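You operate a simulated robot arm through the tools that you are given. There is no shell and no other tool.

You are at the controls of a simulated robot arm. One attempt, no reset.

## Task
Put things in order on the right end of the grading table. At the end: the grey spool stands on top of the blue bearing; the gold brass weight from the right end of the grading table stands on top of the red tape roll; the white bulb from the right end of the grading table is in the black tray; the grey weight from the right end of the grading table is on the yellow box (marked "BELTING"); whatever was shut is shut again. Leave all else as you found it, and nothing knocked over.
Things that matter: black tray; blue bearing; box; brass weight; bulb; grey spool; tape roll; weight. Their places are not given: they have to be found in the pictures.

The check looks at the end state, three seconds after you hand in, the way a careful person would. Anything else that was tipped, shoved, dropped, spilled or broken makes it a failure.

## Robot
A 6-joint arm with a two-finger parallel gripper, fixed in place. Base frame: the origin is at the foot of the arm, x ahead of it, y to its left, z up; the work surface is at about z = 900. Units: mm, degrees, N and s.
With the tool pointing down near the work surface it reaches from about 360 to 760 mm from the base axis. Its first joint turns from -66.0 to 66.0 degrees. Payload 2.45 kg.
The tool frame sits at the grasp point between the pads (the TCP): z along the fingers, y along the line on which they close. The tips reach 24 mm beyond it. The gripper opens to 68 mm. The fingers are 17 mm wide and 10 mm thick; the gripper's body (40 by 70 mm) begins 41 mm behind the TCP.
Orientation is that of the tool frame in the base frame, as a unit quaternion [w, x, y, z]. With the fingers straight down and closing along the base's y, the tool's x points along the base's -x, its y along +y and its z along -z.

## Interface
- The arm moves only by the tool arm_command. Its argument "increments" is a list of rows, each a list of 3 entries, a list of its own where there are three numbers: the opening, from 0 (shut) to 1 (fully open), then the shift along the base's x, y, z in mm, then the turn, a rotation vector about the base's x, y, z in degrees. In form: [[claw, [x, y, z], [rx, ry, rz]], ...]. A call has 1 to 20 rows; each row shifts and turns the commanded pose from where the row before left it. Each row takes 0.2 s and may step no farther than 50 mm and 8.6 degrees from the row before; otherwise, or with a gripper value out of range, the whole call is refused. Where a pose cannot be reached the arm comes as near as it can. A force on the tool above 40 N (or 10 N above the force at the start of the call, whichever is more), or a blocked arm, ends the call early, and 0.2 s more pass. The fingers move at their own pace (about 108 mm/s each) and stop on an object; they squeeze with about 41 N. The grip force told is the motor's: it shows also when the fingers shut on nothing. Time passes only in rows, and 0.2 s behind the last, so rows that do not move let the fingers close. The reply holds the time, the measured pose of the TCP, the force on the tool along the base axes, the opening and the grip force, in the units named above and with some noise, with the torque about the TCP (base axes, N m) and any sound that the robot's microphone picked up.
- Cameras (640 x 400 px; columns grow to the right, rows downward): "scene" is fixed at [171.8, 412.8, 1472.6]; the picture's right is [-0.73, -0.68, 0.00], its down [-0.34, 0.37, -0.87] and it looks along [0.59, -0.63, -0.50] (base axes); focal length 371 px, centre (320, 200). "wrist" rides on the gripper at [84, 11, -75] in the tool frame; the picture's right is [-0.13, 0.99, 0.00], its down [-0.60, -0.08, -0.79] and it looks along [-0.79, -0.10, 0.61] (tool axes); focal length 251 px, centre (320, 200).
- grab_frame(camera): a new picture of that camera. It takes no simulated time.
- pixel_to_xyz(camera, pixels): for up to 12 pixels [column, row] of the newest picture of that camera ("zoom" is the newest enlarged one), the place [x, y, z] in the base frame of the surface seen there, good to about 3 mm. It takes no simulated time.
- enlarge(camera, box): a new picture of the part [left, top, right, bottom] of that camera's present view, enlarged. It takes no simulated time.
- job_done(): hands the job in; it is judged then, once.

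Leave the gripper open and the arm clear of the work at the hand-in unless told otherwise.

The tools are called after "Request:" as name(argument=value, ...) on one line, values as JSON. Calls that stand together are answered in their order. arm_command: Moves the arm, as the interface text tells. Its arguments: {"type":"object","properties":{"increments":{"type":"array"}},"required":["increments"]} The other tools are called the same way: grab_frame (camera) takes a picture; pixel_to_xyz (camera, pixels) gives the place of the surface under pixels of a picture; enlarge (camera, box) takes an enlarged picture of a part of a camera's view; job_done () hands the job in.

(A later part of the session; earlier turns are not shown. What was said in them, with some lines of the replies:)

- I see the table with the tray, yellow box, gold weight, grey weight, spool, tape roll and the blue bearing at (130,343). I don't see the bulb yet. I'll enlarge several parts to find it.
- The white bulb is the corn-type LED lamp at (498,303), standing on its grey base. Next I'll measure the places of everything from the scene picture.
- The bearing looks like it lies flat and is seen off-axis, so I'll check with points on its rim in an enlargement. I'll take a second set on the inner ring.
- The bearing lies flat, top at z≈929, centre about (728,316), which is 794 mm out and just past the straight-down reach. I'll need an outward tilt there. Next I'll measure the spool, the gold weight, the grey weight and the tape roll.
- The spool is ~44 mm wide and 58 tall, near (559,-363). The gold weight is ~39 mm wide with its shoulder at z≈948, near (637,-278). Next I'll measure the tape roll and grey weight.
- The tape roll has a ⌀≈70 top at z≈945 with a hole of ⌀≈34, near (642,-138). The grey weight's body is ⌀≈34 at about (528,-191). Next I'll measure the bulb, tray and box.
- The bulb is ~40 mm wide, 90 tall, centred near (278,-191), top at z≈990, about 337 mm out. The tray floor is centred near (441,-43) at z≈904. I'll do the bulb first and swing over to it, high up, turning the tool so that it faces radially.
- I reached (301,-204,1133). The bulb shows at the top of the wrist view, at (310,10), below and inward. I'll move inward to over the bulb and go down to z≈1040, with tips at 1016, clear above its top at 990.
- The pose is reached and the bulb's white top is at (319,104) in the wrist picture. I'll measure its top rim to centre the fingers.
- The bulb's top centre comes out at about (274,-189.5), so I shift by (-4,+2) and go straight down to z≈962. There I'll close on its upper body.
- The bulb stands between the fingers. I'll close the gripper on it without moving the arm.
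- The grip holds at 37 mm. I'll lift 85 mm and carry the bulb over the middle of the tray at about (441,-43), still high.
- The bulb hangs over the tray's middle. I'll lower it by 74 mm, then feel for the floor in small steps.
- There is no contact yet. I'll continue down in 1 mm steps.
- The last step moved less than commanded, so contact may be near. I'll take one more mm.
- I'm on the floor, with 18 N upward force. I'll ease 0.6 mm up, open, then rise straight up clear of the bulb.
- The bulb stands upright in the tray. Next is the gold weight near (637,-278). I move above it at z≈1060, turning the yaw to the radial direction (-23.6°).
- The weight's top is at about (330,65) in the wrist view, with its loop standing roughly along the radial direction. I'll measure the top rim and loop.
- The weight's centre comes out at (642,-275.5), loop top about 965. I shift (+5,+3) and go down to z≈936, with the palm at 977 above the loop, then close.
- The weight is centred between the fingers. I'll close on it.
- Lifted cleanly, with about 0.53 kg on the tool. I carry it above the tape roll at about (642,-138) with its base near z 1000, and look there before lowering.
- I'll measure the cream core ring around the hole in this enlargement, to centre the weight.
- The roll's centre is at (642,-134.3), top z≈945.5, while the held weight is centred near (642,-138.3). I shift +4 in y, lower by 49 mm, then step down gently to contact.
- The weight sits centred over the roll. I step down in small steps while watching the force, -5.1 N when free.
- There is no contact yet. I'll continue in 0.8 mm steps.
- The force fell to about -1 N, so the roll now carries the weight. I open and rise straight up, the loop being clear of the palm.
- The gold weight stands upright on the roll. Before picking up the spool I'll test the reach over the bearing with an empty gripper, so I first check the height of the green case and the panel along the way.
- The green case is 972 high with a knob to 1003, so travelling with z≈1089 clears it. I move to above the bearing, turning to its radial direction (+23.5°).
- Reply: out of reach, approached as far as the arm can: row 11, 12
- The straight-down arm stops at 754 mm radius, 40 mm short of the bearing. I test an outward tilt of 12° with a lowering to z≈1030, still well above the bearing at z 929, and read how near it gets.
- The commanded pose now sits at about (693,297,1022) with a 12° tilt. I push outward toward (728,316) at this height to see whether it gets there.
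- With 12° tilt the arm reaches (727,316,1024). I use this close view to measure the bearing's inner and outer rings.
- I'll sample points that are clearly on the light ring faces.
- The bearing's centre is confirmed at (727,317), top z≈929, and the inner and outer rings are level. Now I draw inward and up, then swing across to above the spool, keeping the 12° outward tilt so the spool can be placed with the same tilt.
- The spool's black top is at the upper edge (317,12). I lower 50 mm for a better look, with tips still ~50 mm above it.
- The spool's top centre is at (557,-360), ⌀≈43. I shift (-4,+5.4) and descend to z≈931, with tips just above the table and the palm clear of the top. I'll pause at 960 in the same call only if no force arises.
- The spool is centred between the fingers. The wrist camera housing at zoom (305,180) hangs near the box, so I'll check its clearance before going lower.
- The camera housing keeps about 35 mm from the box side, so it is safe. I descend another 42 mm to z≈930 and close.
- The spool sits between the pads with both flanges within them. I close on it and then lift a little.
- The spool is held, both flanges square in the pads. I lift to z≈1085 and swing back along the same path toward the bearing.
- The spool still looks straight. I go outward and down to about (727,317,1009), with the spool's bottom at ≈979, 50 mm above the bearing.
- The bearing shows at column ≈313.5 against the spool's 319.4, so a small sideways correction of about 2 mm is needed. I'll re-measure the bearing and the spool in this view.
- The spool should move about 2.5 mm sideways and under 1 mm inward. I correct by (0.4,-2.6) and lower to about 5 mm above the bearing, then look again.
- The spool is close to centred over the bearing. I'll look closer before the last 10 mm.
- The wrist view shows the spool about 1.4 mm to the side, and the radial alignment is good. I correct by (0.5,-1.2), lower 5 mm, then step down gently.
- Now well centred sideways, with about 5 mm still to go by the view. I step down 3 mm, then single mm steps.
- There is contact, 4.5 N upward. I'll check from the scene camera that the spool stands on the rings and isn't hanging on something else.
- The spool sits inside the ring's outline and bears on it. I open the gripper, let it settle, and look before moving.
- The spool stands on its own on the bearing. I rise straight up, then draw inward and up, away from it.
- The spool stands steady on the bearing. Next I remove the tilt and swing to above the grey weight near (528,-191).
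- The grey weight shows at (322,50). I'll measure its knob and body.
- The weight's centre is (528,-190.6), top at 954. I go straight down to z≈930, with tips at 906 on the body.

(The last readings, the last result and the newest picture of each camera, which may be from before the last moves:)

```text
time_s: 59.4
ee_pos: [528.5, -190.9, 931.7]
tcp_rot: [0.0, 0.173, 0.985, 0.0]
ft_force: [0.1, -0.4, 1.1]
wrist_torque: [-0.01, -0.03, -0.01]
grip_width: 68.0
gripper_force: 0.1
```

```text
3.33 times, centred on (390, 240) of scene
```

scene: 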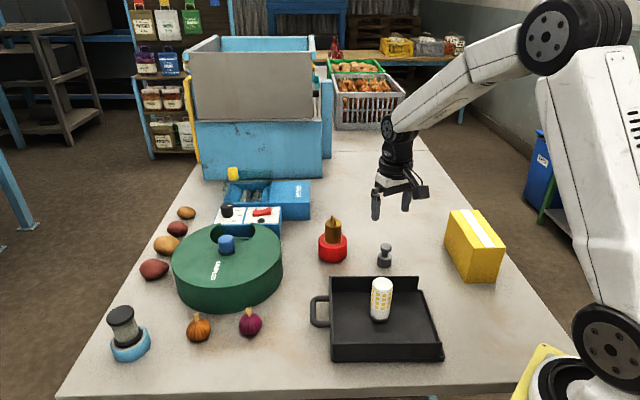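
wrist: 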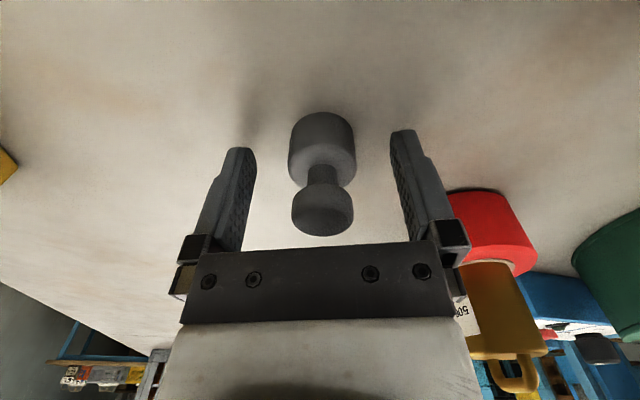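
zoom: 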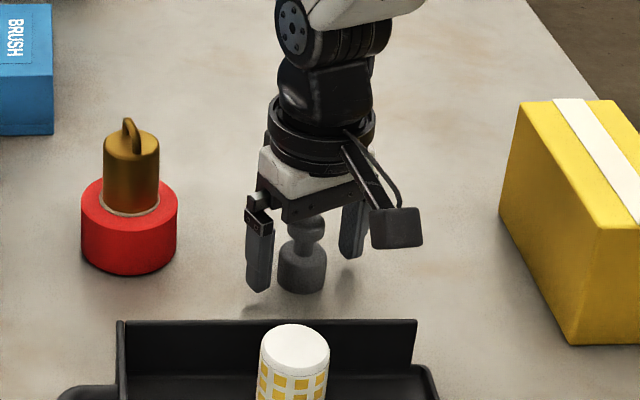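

The weight is between the fingers. I go 2 mm lower and close on the body, then lift.

Request:
arm_command(increments=[[1, [0, 0, -2], [0, 0, 0]], [0, [0, 0, 0], [0, 0, 0]], [0, [0, 0, 0], [0, 0, 0]], [0, [0, 0, 0], [0, 0, 0]]])

Request:
arm_command(increments=[[0, [0, 0, 8], [0, 0, 0]], [0, [0, 0, 30], [0, 0, 0]], [0, [0, 0, 0], [0, 0, 0]]])

Request:
grab_frame(camera="wrist")

Request:
enlarge(camera="scene", box=[320, 180, 460, 300])

```text
time_s: 60.4
ee_pos: [527.1, -191.3, 930.8]
tcp_rot: [0.001, 0.172, 0.985, -0.001]
ft_force: [-0.3, 1.0, 3.0]
wrist_torque: [0.05, 0.02, 0.02]
grip_width: 32.6
gripper_force: 40.5
```

```text
time_s: 61.2
ee_pos: [526.8, -191.6, 969.0]
tcp_rot: [0.0, 0.173, 0.985, 0.0]
ft_force: [0.2, -1.1, -2.2]
wrist_torque: [0.0, 0.06, -0.06]
grip_width: 32.2
gripper_force: 41.1
```

```text
taken
```

wrist: 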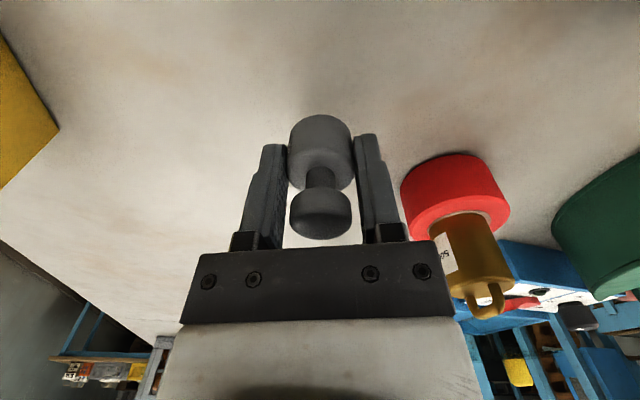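

```text
3.33 times, centred on (390, 240) of scene
```

zoom: 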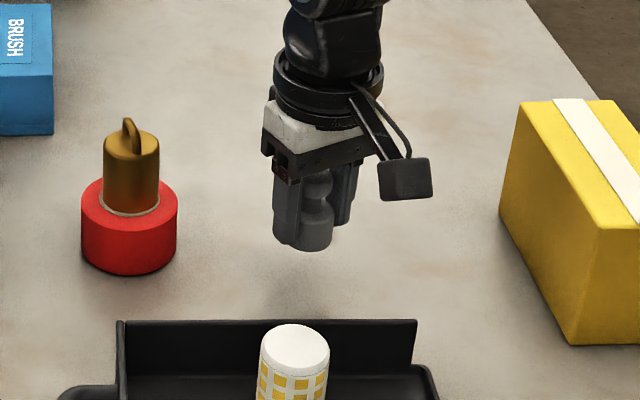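

The grey weight is held at 32 mm and hangs straight. I lift to z≈1088 and carry it over the yellow box near (386,-330), its top at z 1001.

Request:
arm_command(increments=[[0, [0, 0, 40], [0, 0, 0]], [0, [0, 0, 40], [0, 0, 0]], [0, [0, 0, 40], [0, 0, 0]], [0, [-28.2, -27.8, 0], [0, 0, -4.1]], [0, [-28.2, -27.8, 0], [0, 0, -4.1]], [0, [-28.2, -27.8, 0], [0, 0, -4.1]], [0, [-28.2, -27.8, 0], [0, 0, -4.1]], [0, [-28.2, -27.8, 0], [0, 0, -4.1]], [0, [0, 0, 0], [0, 0, 0]]])

Request:
grab_frame(camera="wrist")

Request:
grab_frame(camera="scene")

```text
time_s: 63.2
ee_pos: [388.4, -331.0, 1086.9]
tcp_rot: [0.0, 0.346, 0.938, 0.001]
ft_force: [0.7, 0.2, -2.5]
wrist_torque: [0.01, 0.01, 0.04]
grip_width: 32.2
gripper_force: 41.1
```

```text
taken
```

wrist: 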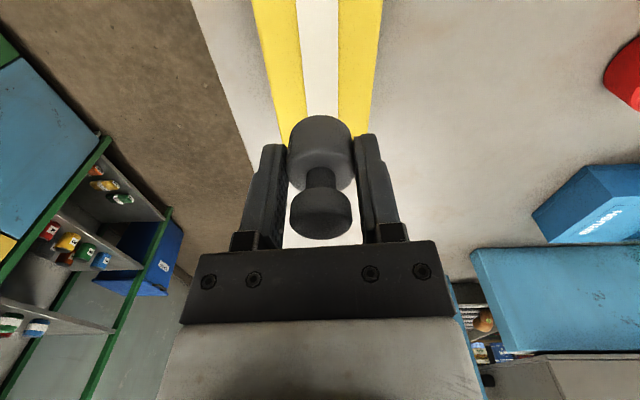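

```text
taken
```

scene: 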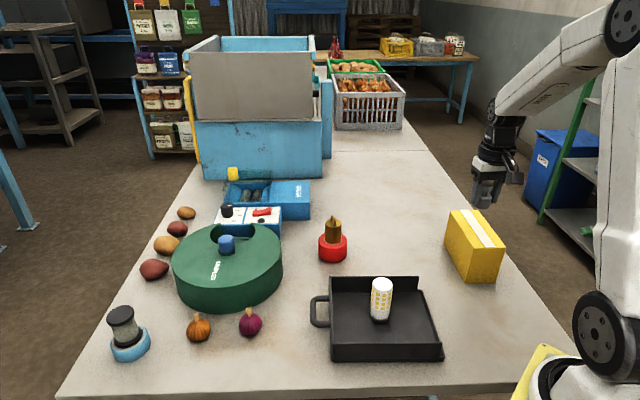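

The weight hangs over the box, in line with its white strip at column 320. I'll measure the box's top corners from an enlarged scene view.

Request:
enlarge(camera="scene", box=[435, 195, 515, 290])

Request:
pixel_to_xyz(camera="wrist", pixels=[[262, 30], [285, 100], [280, 130], [372, 30], [358, 130], [365, 80], [320, 80], [320, 20]])

```text
4.21 times, centred on (475, 242) of scene
```

zoom: 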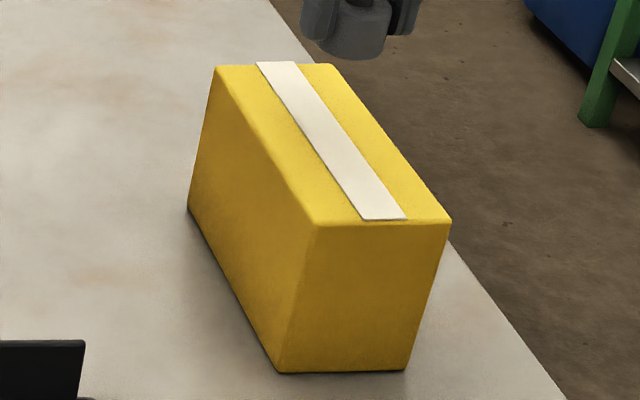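

```text
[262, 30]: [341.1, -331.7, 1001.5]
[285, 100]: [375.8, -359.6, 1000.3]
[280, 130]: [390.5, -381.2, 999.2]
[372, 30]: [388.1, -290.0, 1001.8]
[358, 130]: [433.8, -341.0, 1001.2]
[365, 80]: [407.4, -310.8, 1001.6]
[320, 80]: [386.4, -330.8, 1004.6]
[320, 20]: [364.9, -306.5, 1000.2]
```

Request:
pixel_to_xyz(camera="zoom", pixels=[[222, 72], [330, 70], [320, 216], [442, 216], [280, 68], [385, 213], [330, 140], [270, 140], [385, 140], [255, 110]])

```text
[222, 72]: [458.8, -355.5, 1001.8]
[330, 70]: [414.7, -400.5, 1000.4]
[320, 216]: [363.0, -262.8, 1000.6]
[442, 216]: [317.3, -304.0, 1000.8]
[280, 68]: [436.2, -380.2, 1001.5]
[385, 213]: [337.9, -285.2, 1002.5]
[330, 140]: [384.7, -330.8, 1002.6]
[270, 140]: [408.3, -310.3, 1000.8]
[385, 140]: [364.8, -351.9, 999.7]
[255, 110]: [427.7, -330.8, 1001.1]
```

The box top's centre is (388.5,-330.7) at z≈1002, exactly under the tool. I lower 48 mm, then feel for contact.

Request:
arm_command(increments=[[0, [0, 0, -20], [0, 0, 0]], [0, [0, 0, -20], [0, 0, 0]], [0, [0, 0, -8], [0, 0, 0]], [0, [0, 0, 0], [0, 0, 0]]])

Request:
enlarge(camera="scene", box=[430, 150, 530, 290])

Request:
grab_frame(camera="wrist")

```text
time_s: 64.2
ee_pos: [385.1, -331.1, 1040.5]
tcp_rot: [0.001, 0.345, 0.938, 0.0]
ft_force: [0.4, -0.2, -2.3]
wrist_torque: [0.0, 0.0, 0.02]
grip_width: 32.3
gripper_force: 40.8
```

```text
2.86 times, centred on (480, 220) of scene
```

zoom: 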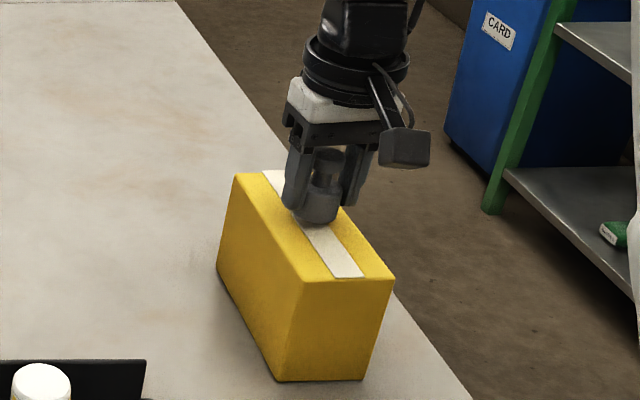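

```text
taken
```

wrist: 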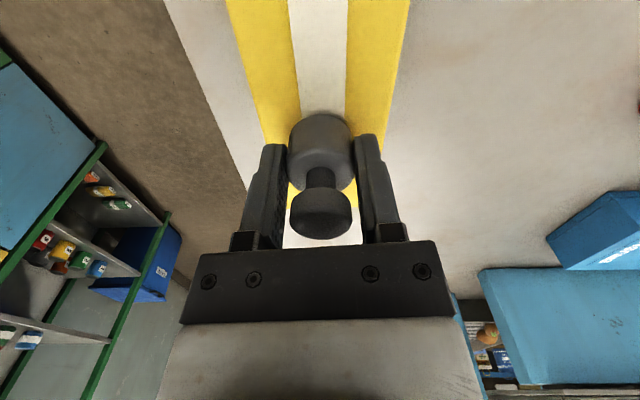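

Everything is in line. I step down in small steps, with about -2.3 N when free.

Request:
arm_command(increments=[[0, [0, 0, -2], [0, 0, 0]], [0, [0, 0, -1.5], [0, 0, 0]], [0, [0, 0, 0], [0, 0, 0]]])

Request:
arm_command(increments=[[0, [0, 0, -1], [0, 0, 0]], [0, [0, 0, 0], [0, 0, 0]]])

Request:
arm_command(increments=[[0, [0, 0, -1], [0, 0, 0]], [0, [0, 0, 0], [0, 0, 0]]])

```text
time_s: 65.0
ee_pos: [385.8, -331.2, 1037.3]
tcp_rot: [0.001, 0.345, 0.939, 0.001]
ft_force: [-0.9, 0.2, -2.0]
wrist_torque: [0.01, 0.02, 0.0]
grip_width: 32.1
gripper_force: 41.1
```

```text
time_s: 65.6
ee_pos: [386.3, -330.3, 1037.8]
tcp_rot: [-0.001, 0.345, 0.938, 0.0]
ft_force: [0.8, 0.9, -1.6]
wrist_torque: [0.02, 0.01, -0.01]
grip_width: 32.0
gripper_force: 41.0
```

```text
time_s: 66.2
ee_pos: [386.1, -330.4, 1036.6]
tcp_rot: [0.0, 0.345, 0.939, 0.0]
ft_force: [-0.1, -0.5, -1.7]
wrist_torque: [0.03, -0.01, 0.03]
grip_width: 32.3
gripper_force: 41.2
```

Request:
arm_command(increments=[[0, [0, 0, -1], [0, 0, 0]], [0, [0, 0, 0], [0, 0, 0]]])

Request:
arm_command(increments=[[0, [0, 0, -0.8], [0, 0, 0]], [0, [0, 0, 0], [0, 0, 0]]])

Request:
arm_command(increments=[[0, [0, 0, -0.6], [0, 0, 0]], [0, [0, 0, 0], [0, 0, 0]]])

```text
time_s: 66.8
ee_pos: [387.4, -330.7, 1034.6]
tcp_rot: [0.0, 0.345, 0.939, 0.0]
ft_force: [-1.5, 0.3, -1.6]
wrist_torque: [0.03, 0.0, 0.01]
grip_width: 32.4
gripper_force: 41.1
```

```text
time_s: 67.4
ee_pos: [386.3, -331.6, 1033.8]
tcp_rot: [0.0, 0.346, 0.938, 0.0]
ft_force: [-0.3, 0.3, -2.2]
wrist_torque: [-0.01, -0.01, 0.01]
grip_width: 32.2
gripper_force: 40.4
```

```text
time_s: 68.0
ee_pos: [386.4, -330.9, 1034.2]
tcp_rot: [-0.001, 0.345, 0.939, 0.0]
ft_force: [0.0, 0.2, -1.8]
wrist_torque: [0.01, 0.04, -0.01]
grip_width: 32.1
gripper_force: 40.6
```

No contact yet. I continue in 0.6 mm steps and look closely at the gap.

Request:
arm_command(increments=[[0, [0, 0, -0.6], [0, 0, 0]], [0, [0, 0, 0], [0, 0, 0]]])

Request:
arm_command(increments=[[0, [0, 0, -0.6], [0, 0, 0]], [0, [0, 0, 0], [0, 0, 0]]])

Request:
enlarge(camera="scene", box=[450, 180, 510, 250])

```text
time_s: 68.6
ee_pos: [386.3, -330.5, 1033.0]
tcp_rot: [0.0, 0.346, 0.938, 0.0]
ft_force: [-0.2, 0.9, -2.2]
wrist_torque: [-0.01, 0.01, 0.02]
grip_width: 32.2
gripper_force: 41.1
```

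```text
time_s: 69.2
ee_pos: [387.7, -332.0, 1032.0]
tcp_rot: [0.0, 0.346, 0.938, 0.0]
ft_force: [0.9, 0.5, -2.3]
wrist_torque: [-0.01, 0.0, 0.01]
grip_width: 32.4
gripper_force: 40.9
```

```text
5.71 times, centred on (480, 215) of scene
```

zoom: 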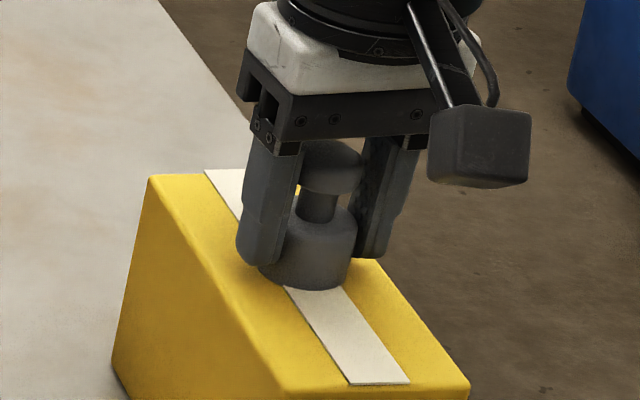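

Request:
arm_command(increments=[[0, [0, 0, -0.6], [0, 0, 0]], [0, [0, 0, 0], [0, 0, 0]]])

Request:
arm_command(increments=[[0, [0, 0, -0.6], [0, 0, 0]], [0, [0, 0, 0], [0, 0, 0]]])

```text
time_s: 69.8
ee_pos: [387.4, -331.0, 1031.9]
tcp_rot: [0.001, 0.346, 0.938, 0.0]
ft_force: [-2.6, -0.4, 2.4]
wrist_torque: [0.02, 0.02, 0.05]
grip_width: 32.2
gripper_force: 41.2
```

```text
time_s: 70.4
ee_pos: [387.2, -331.4, 1031.2]
tcp_rot: [0.002, 0.346, 0.938, -0.001]
ft_force: [-0.8, 2.0, 12.3]
wrist_torque: [0.12, 0.05, -0.02]
grip_width: 32.3
gripper_force: 41.1
```

There is firm contact at 12 N. I ease up 0.5 mm, open, then rise straight up and back off.

Request:
arm_command(increments=[[0, [0, 0, 0.5], [0, 0, 0]], [0.7, [0, 0, 0], [0, 0, 0]], [1, [0, 0, 0], [0, 0, 0]], [1, [0, 0, 0], [0, 0, 0]], [1, [0, 0, 15], [0, 0, 0]], [1, [0, 0, 35], [0, 0, 0]], [1, [0, 0, 40], [0, 0, 0]], [1, [0, 0, 40], [0, 0, 0]], [1, [0, 0, 0], [0, 0, 0]]])

Request:
grab_frame(camera="wrist")

Request:
enlarge(camera="scene", box=[430, 170, 530, 290])

```text
time_s: 72.4
ee_pos: [385.9, -330.9, 1159.4]
tcp_rot: [0.0, 0.346, 0.938, 0.0]
ft_force: [0.8, -0.7, -0.2]
wrist_torque: [0.0, 0.01, 0.0]
grip_width: 68.0
gripper_force: 0.1
```

```text
taken
```

wrist: 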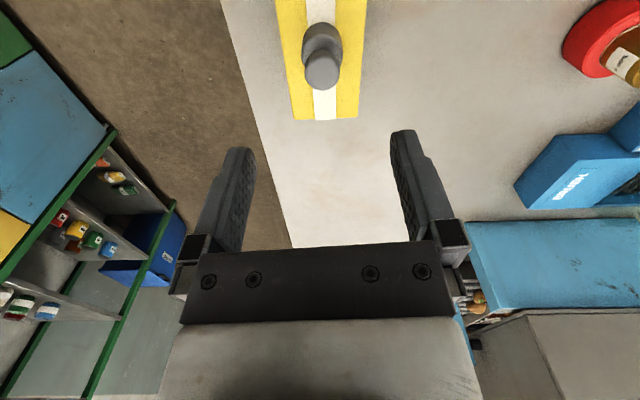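

```text
3.33 times, centred on (480, 230) of scene
```

zoom: 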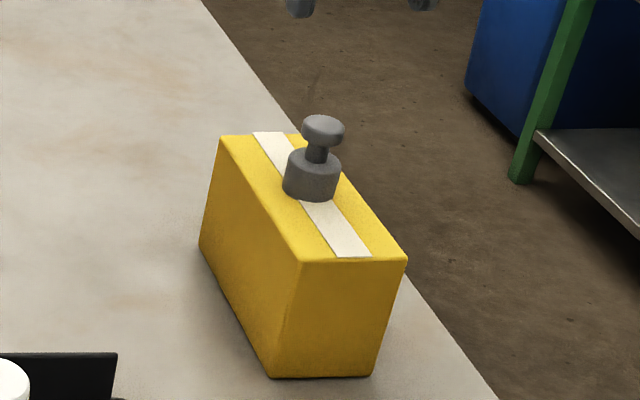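

The grey weight stands on the box's strip. I move the arm back near its start pose, high and clear, and check the whole scene.

Request:
arm_command(increments=[[1, [0, 0, 45], [0, 0, 0]], [1, [12.3, 35.6, 1], [0, 0, 5.8]], [1, [12.3, 35.6, 1], [0, 0, 5.8]], [1, [12.3, 35.6, 1], [0, 0, 5.8]], [1, [12.3, 35.6, 1], [0, 0, 5.8]], [1, [12.3, 35.6, 1], [0, 0, 5.8]], [1, [12.3, 35.6, 1], [0, 0, 5.8]], [1, [12.3, 35.6, 1], [0, 0, 5.8]], [1, [0, 0, 0], [0, 0, 0]], [1, [0, 0, 0], [0, 0, 0]]])

Request:
grab_frame(camera="scene")

Request:
grab_frame(camera="wrist")

Request:
enlarge(camera="scene", box=[80, 150, 300, 380])

Request:
enlarge(camera="scene", box=[300, 190, 520, 370])

```text
time_s: 74.6
ee_pos: [472.3, -80.0, 1214.0]
tcp_rot: [0.001, -0.001, 1.0, 0.0]
ft_force: [-1.0, -0.1, -0.2]
wrist_torque: [0.02, 0.02, -0.02]
grip_width: 67.8
gripper_force: 0.0
```

```text
taken
```

scene: 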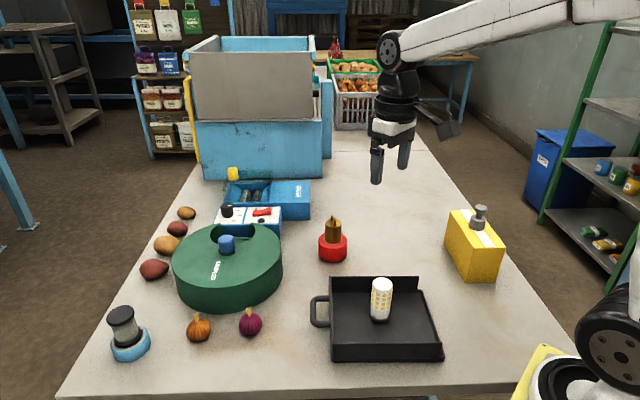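

```text
taken
```

wrist: 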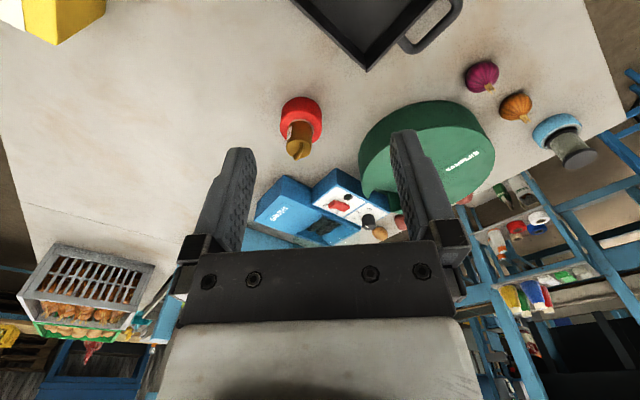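

```text
1.74 times, centred on (190, 265) of scene
```

zoom: 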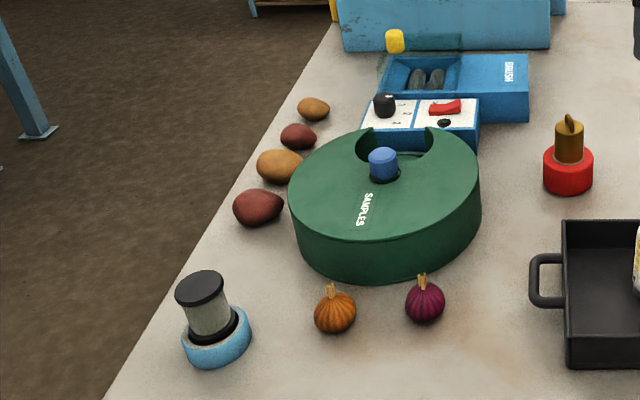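

```text
2.22 times, centred on (410, 280) of scene
```

zoom: 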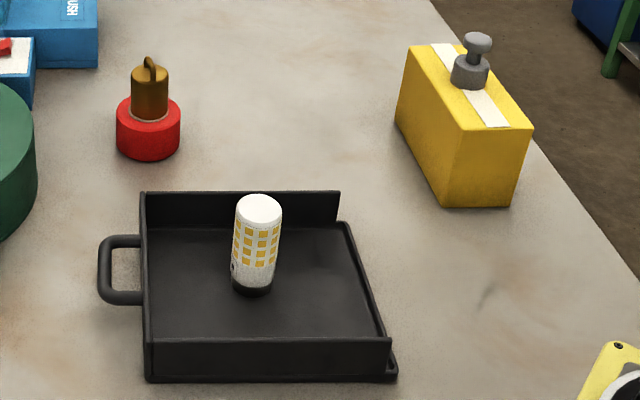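

All four are in place. As a last check I'll verify the spool's top is level, since it is seen at the picture's edge.

Request:
enlarge(camera="scene", box=[95, 295, 165, 365])

Request:
pixel_to_xyz(camera="scene", pixels=[[112, 316], [130, 311], [121, 308], [121, 319], [121, 313]])

```text
5.71 times, centred on (130, 330) of scene
```

zoom: 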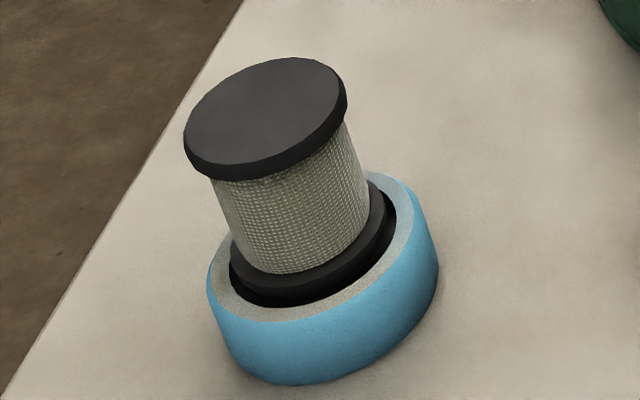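

```text
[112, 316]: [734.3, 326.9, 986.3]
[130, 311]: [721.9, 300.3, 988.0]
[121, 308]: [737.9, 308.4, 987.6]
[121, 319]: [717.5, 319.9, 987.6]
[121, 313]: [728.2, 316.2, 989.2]
```

The spool's top is level at z≈987.6, which is 929 plus its 58 mm height, so it stands flat on the bearing. The gold weight is on the tape roll, the bulb stands in the tray, and the grey weight is on the box. Nothing was opened or disturbed, and the arm is clear with the gripper open, so I hand in.

Request:
job_done()

```text
The job is handed in.
```

I finished the job and handed it in. The last pictures showed all four things where you asked:

- **Grey spool:** it stands on the blue bearing. Its top measures level at z≈987.6, so it sits flat.
- **Gold brass weight:** it stands upright on the red tape roll, centred over the hole.
- **White bulb:** it stands upright in the middle of the black tray.
- **Grey weight:** it stands on the yellow "BELTING" box, near the middle of its top.

I opened nothing, so nothing needed shutting again. I saw nothing else moved or knocked over. The arm is back near its starting pose, clear of the table, with the gripper open.
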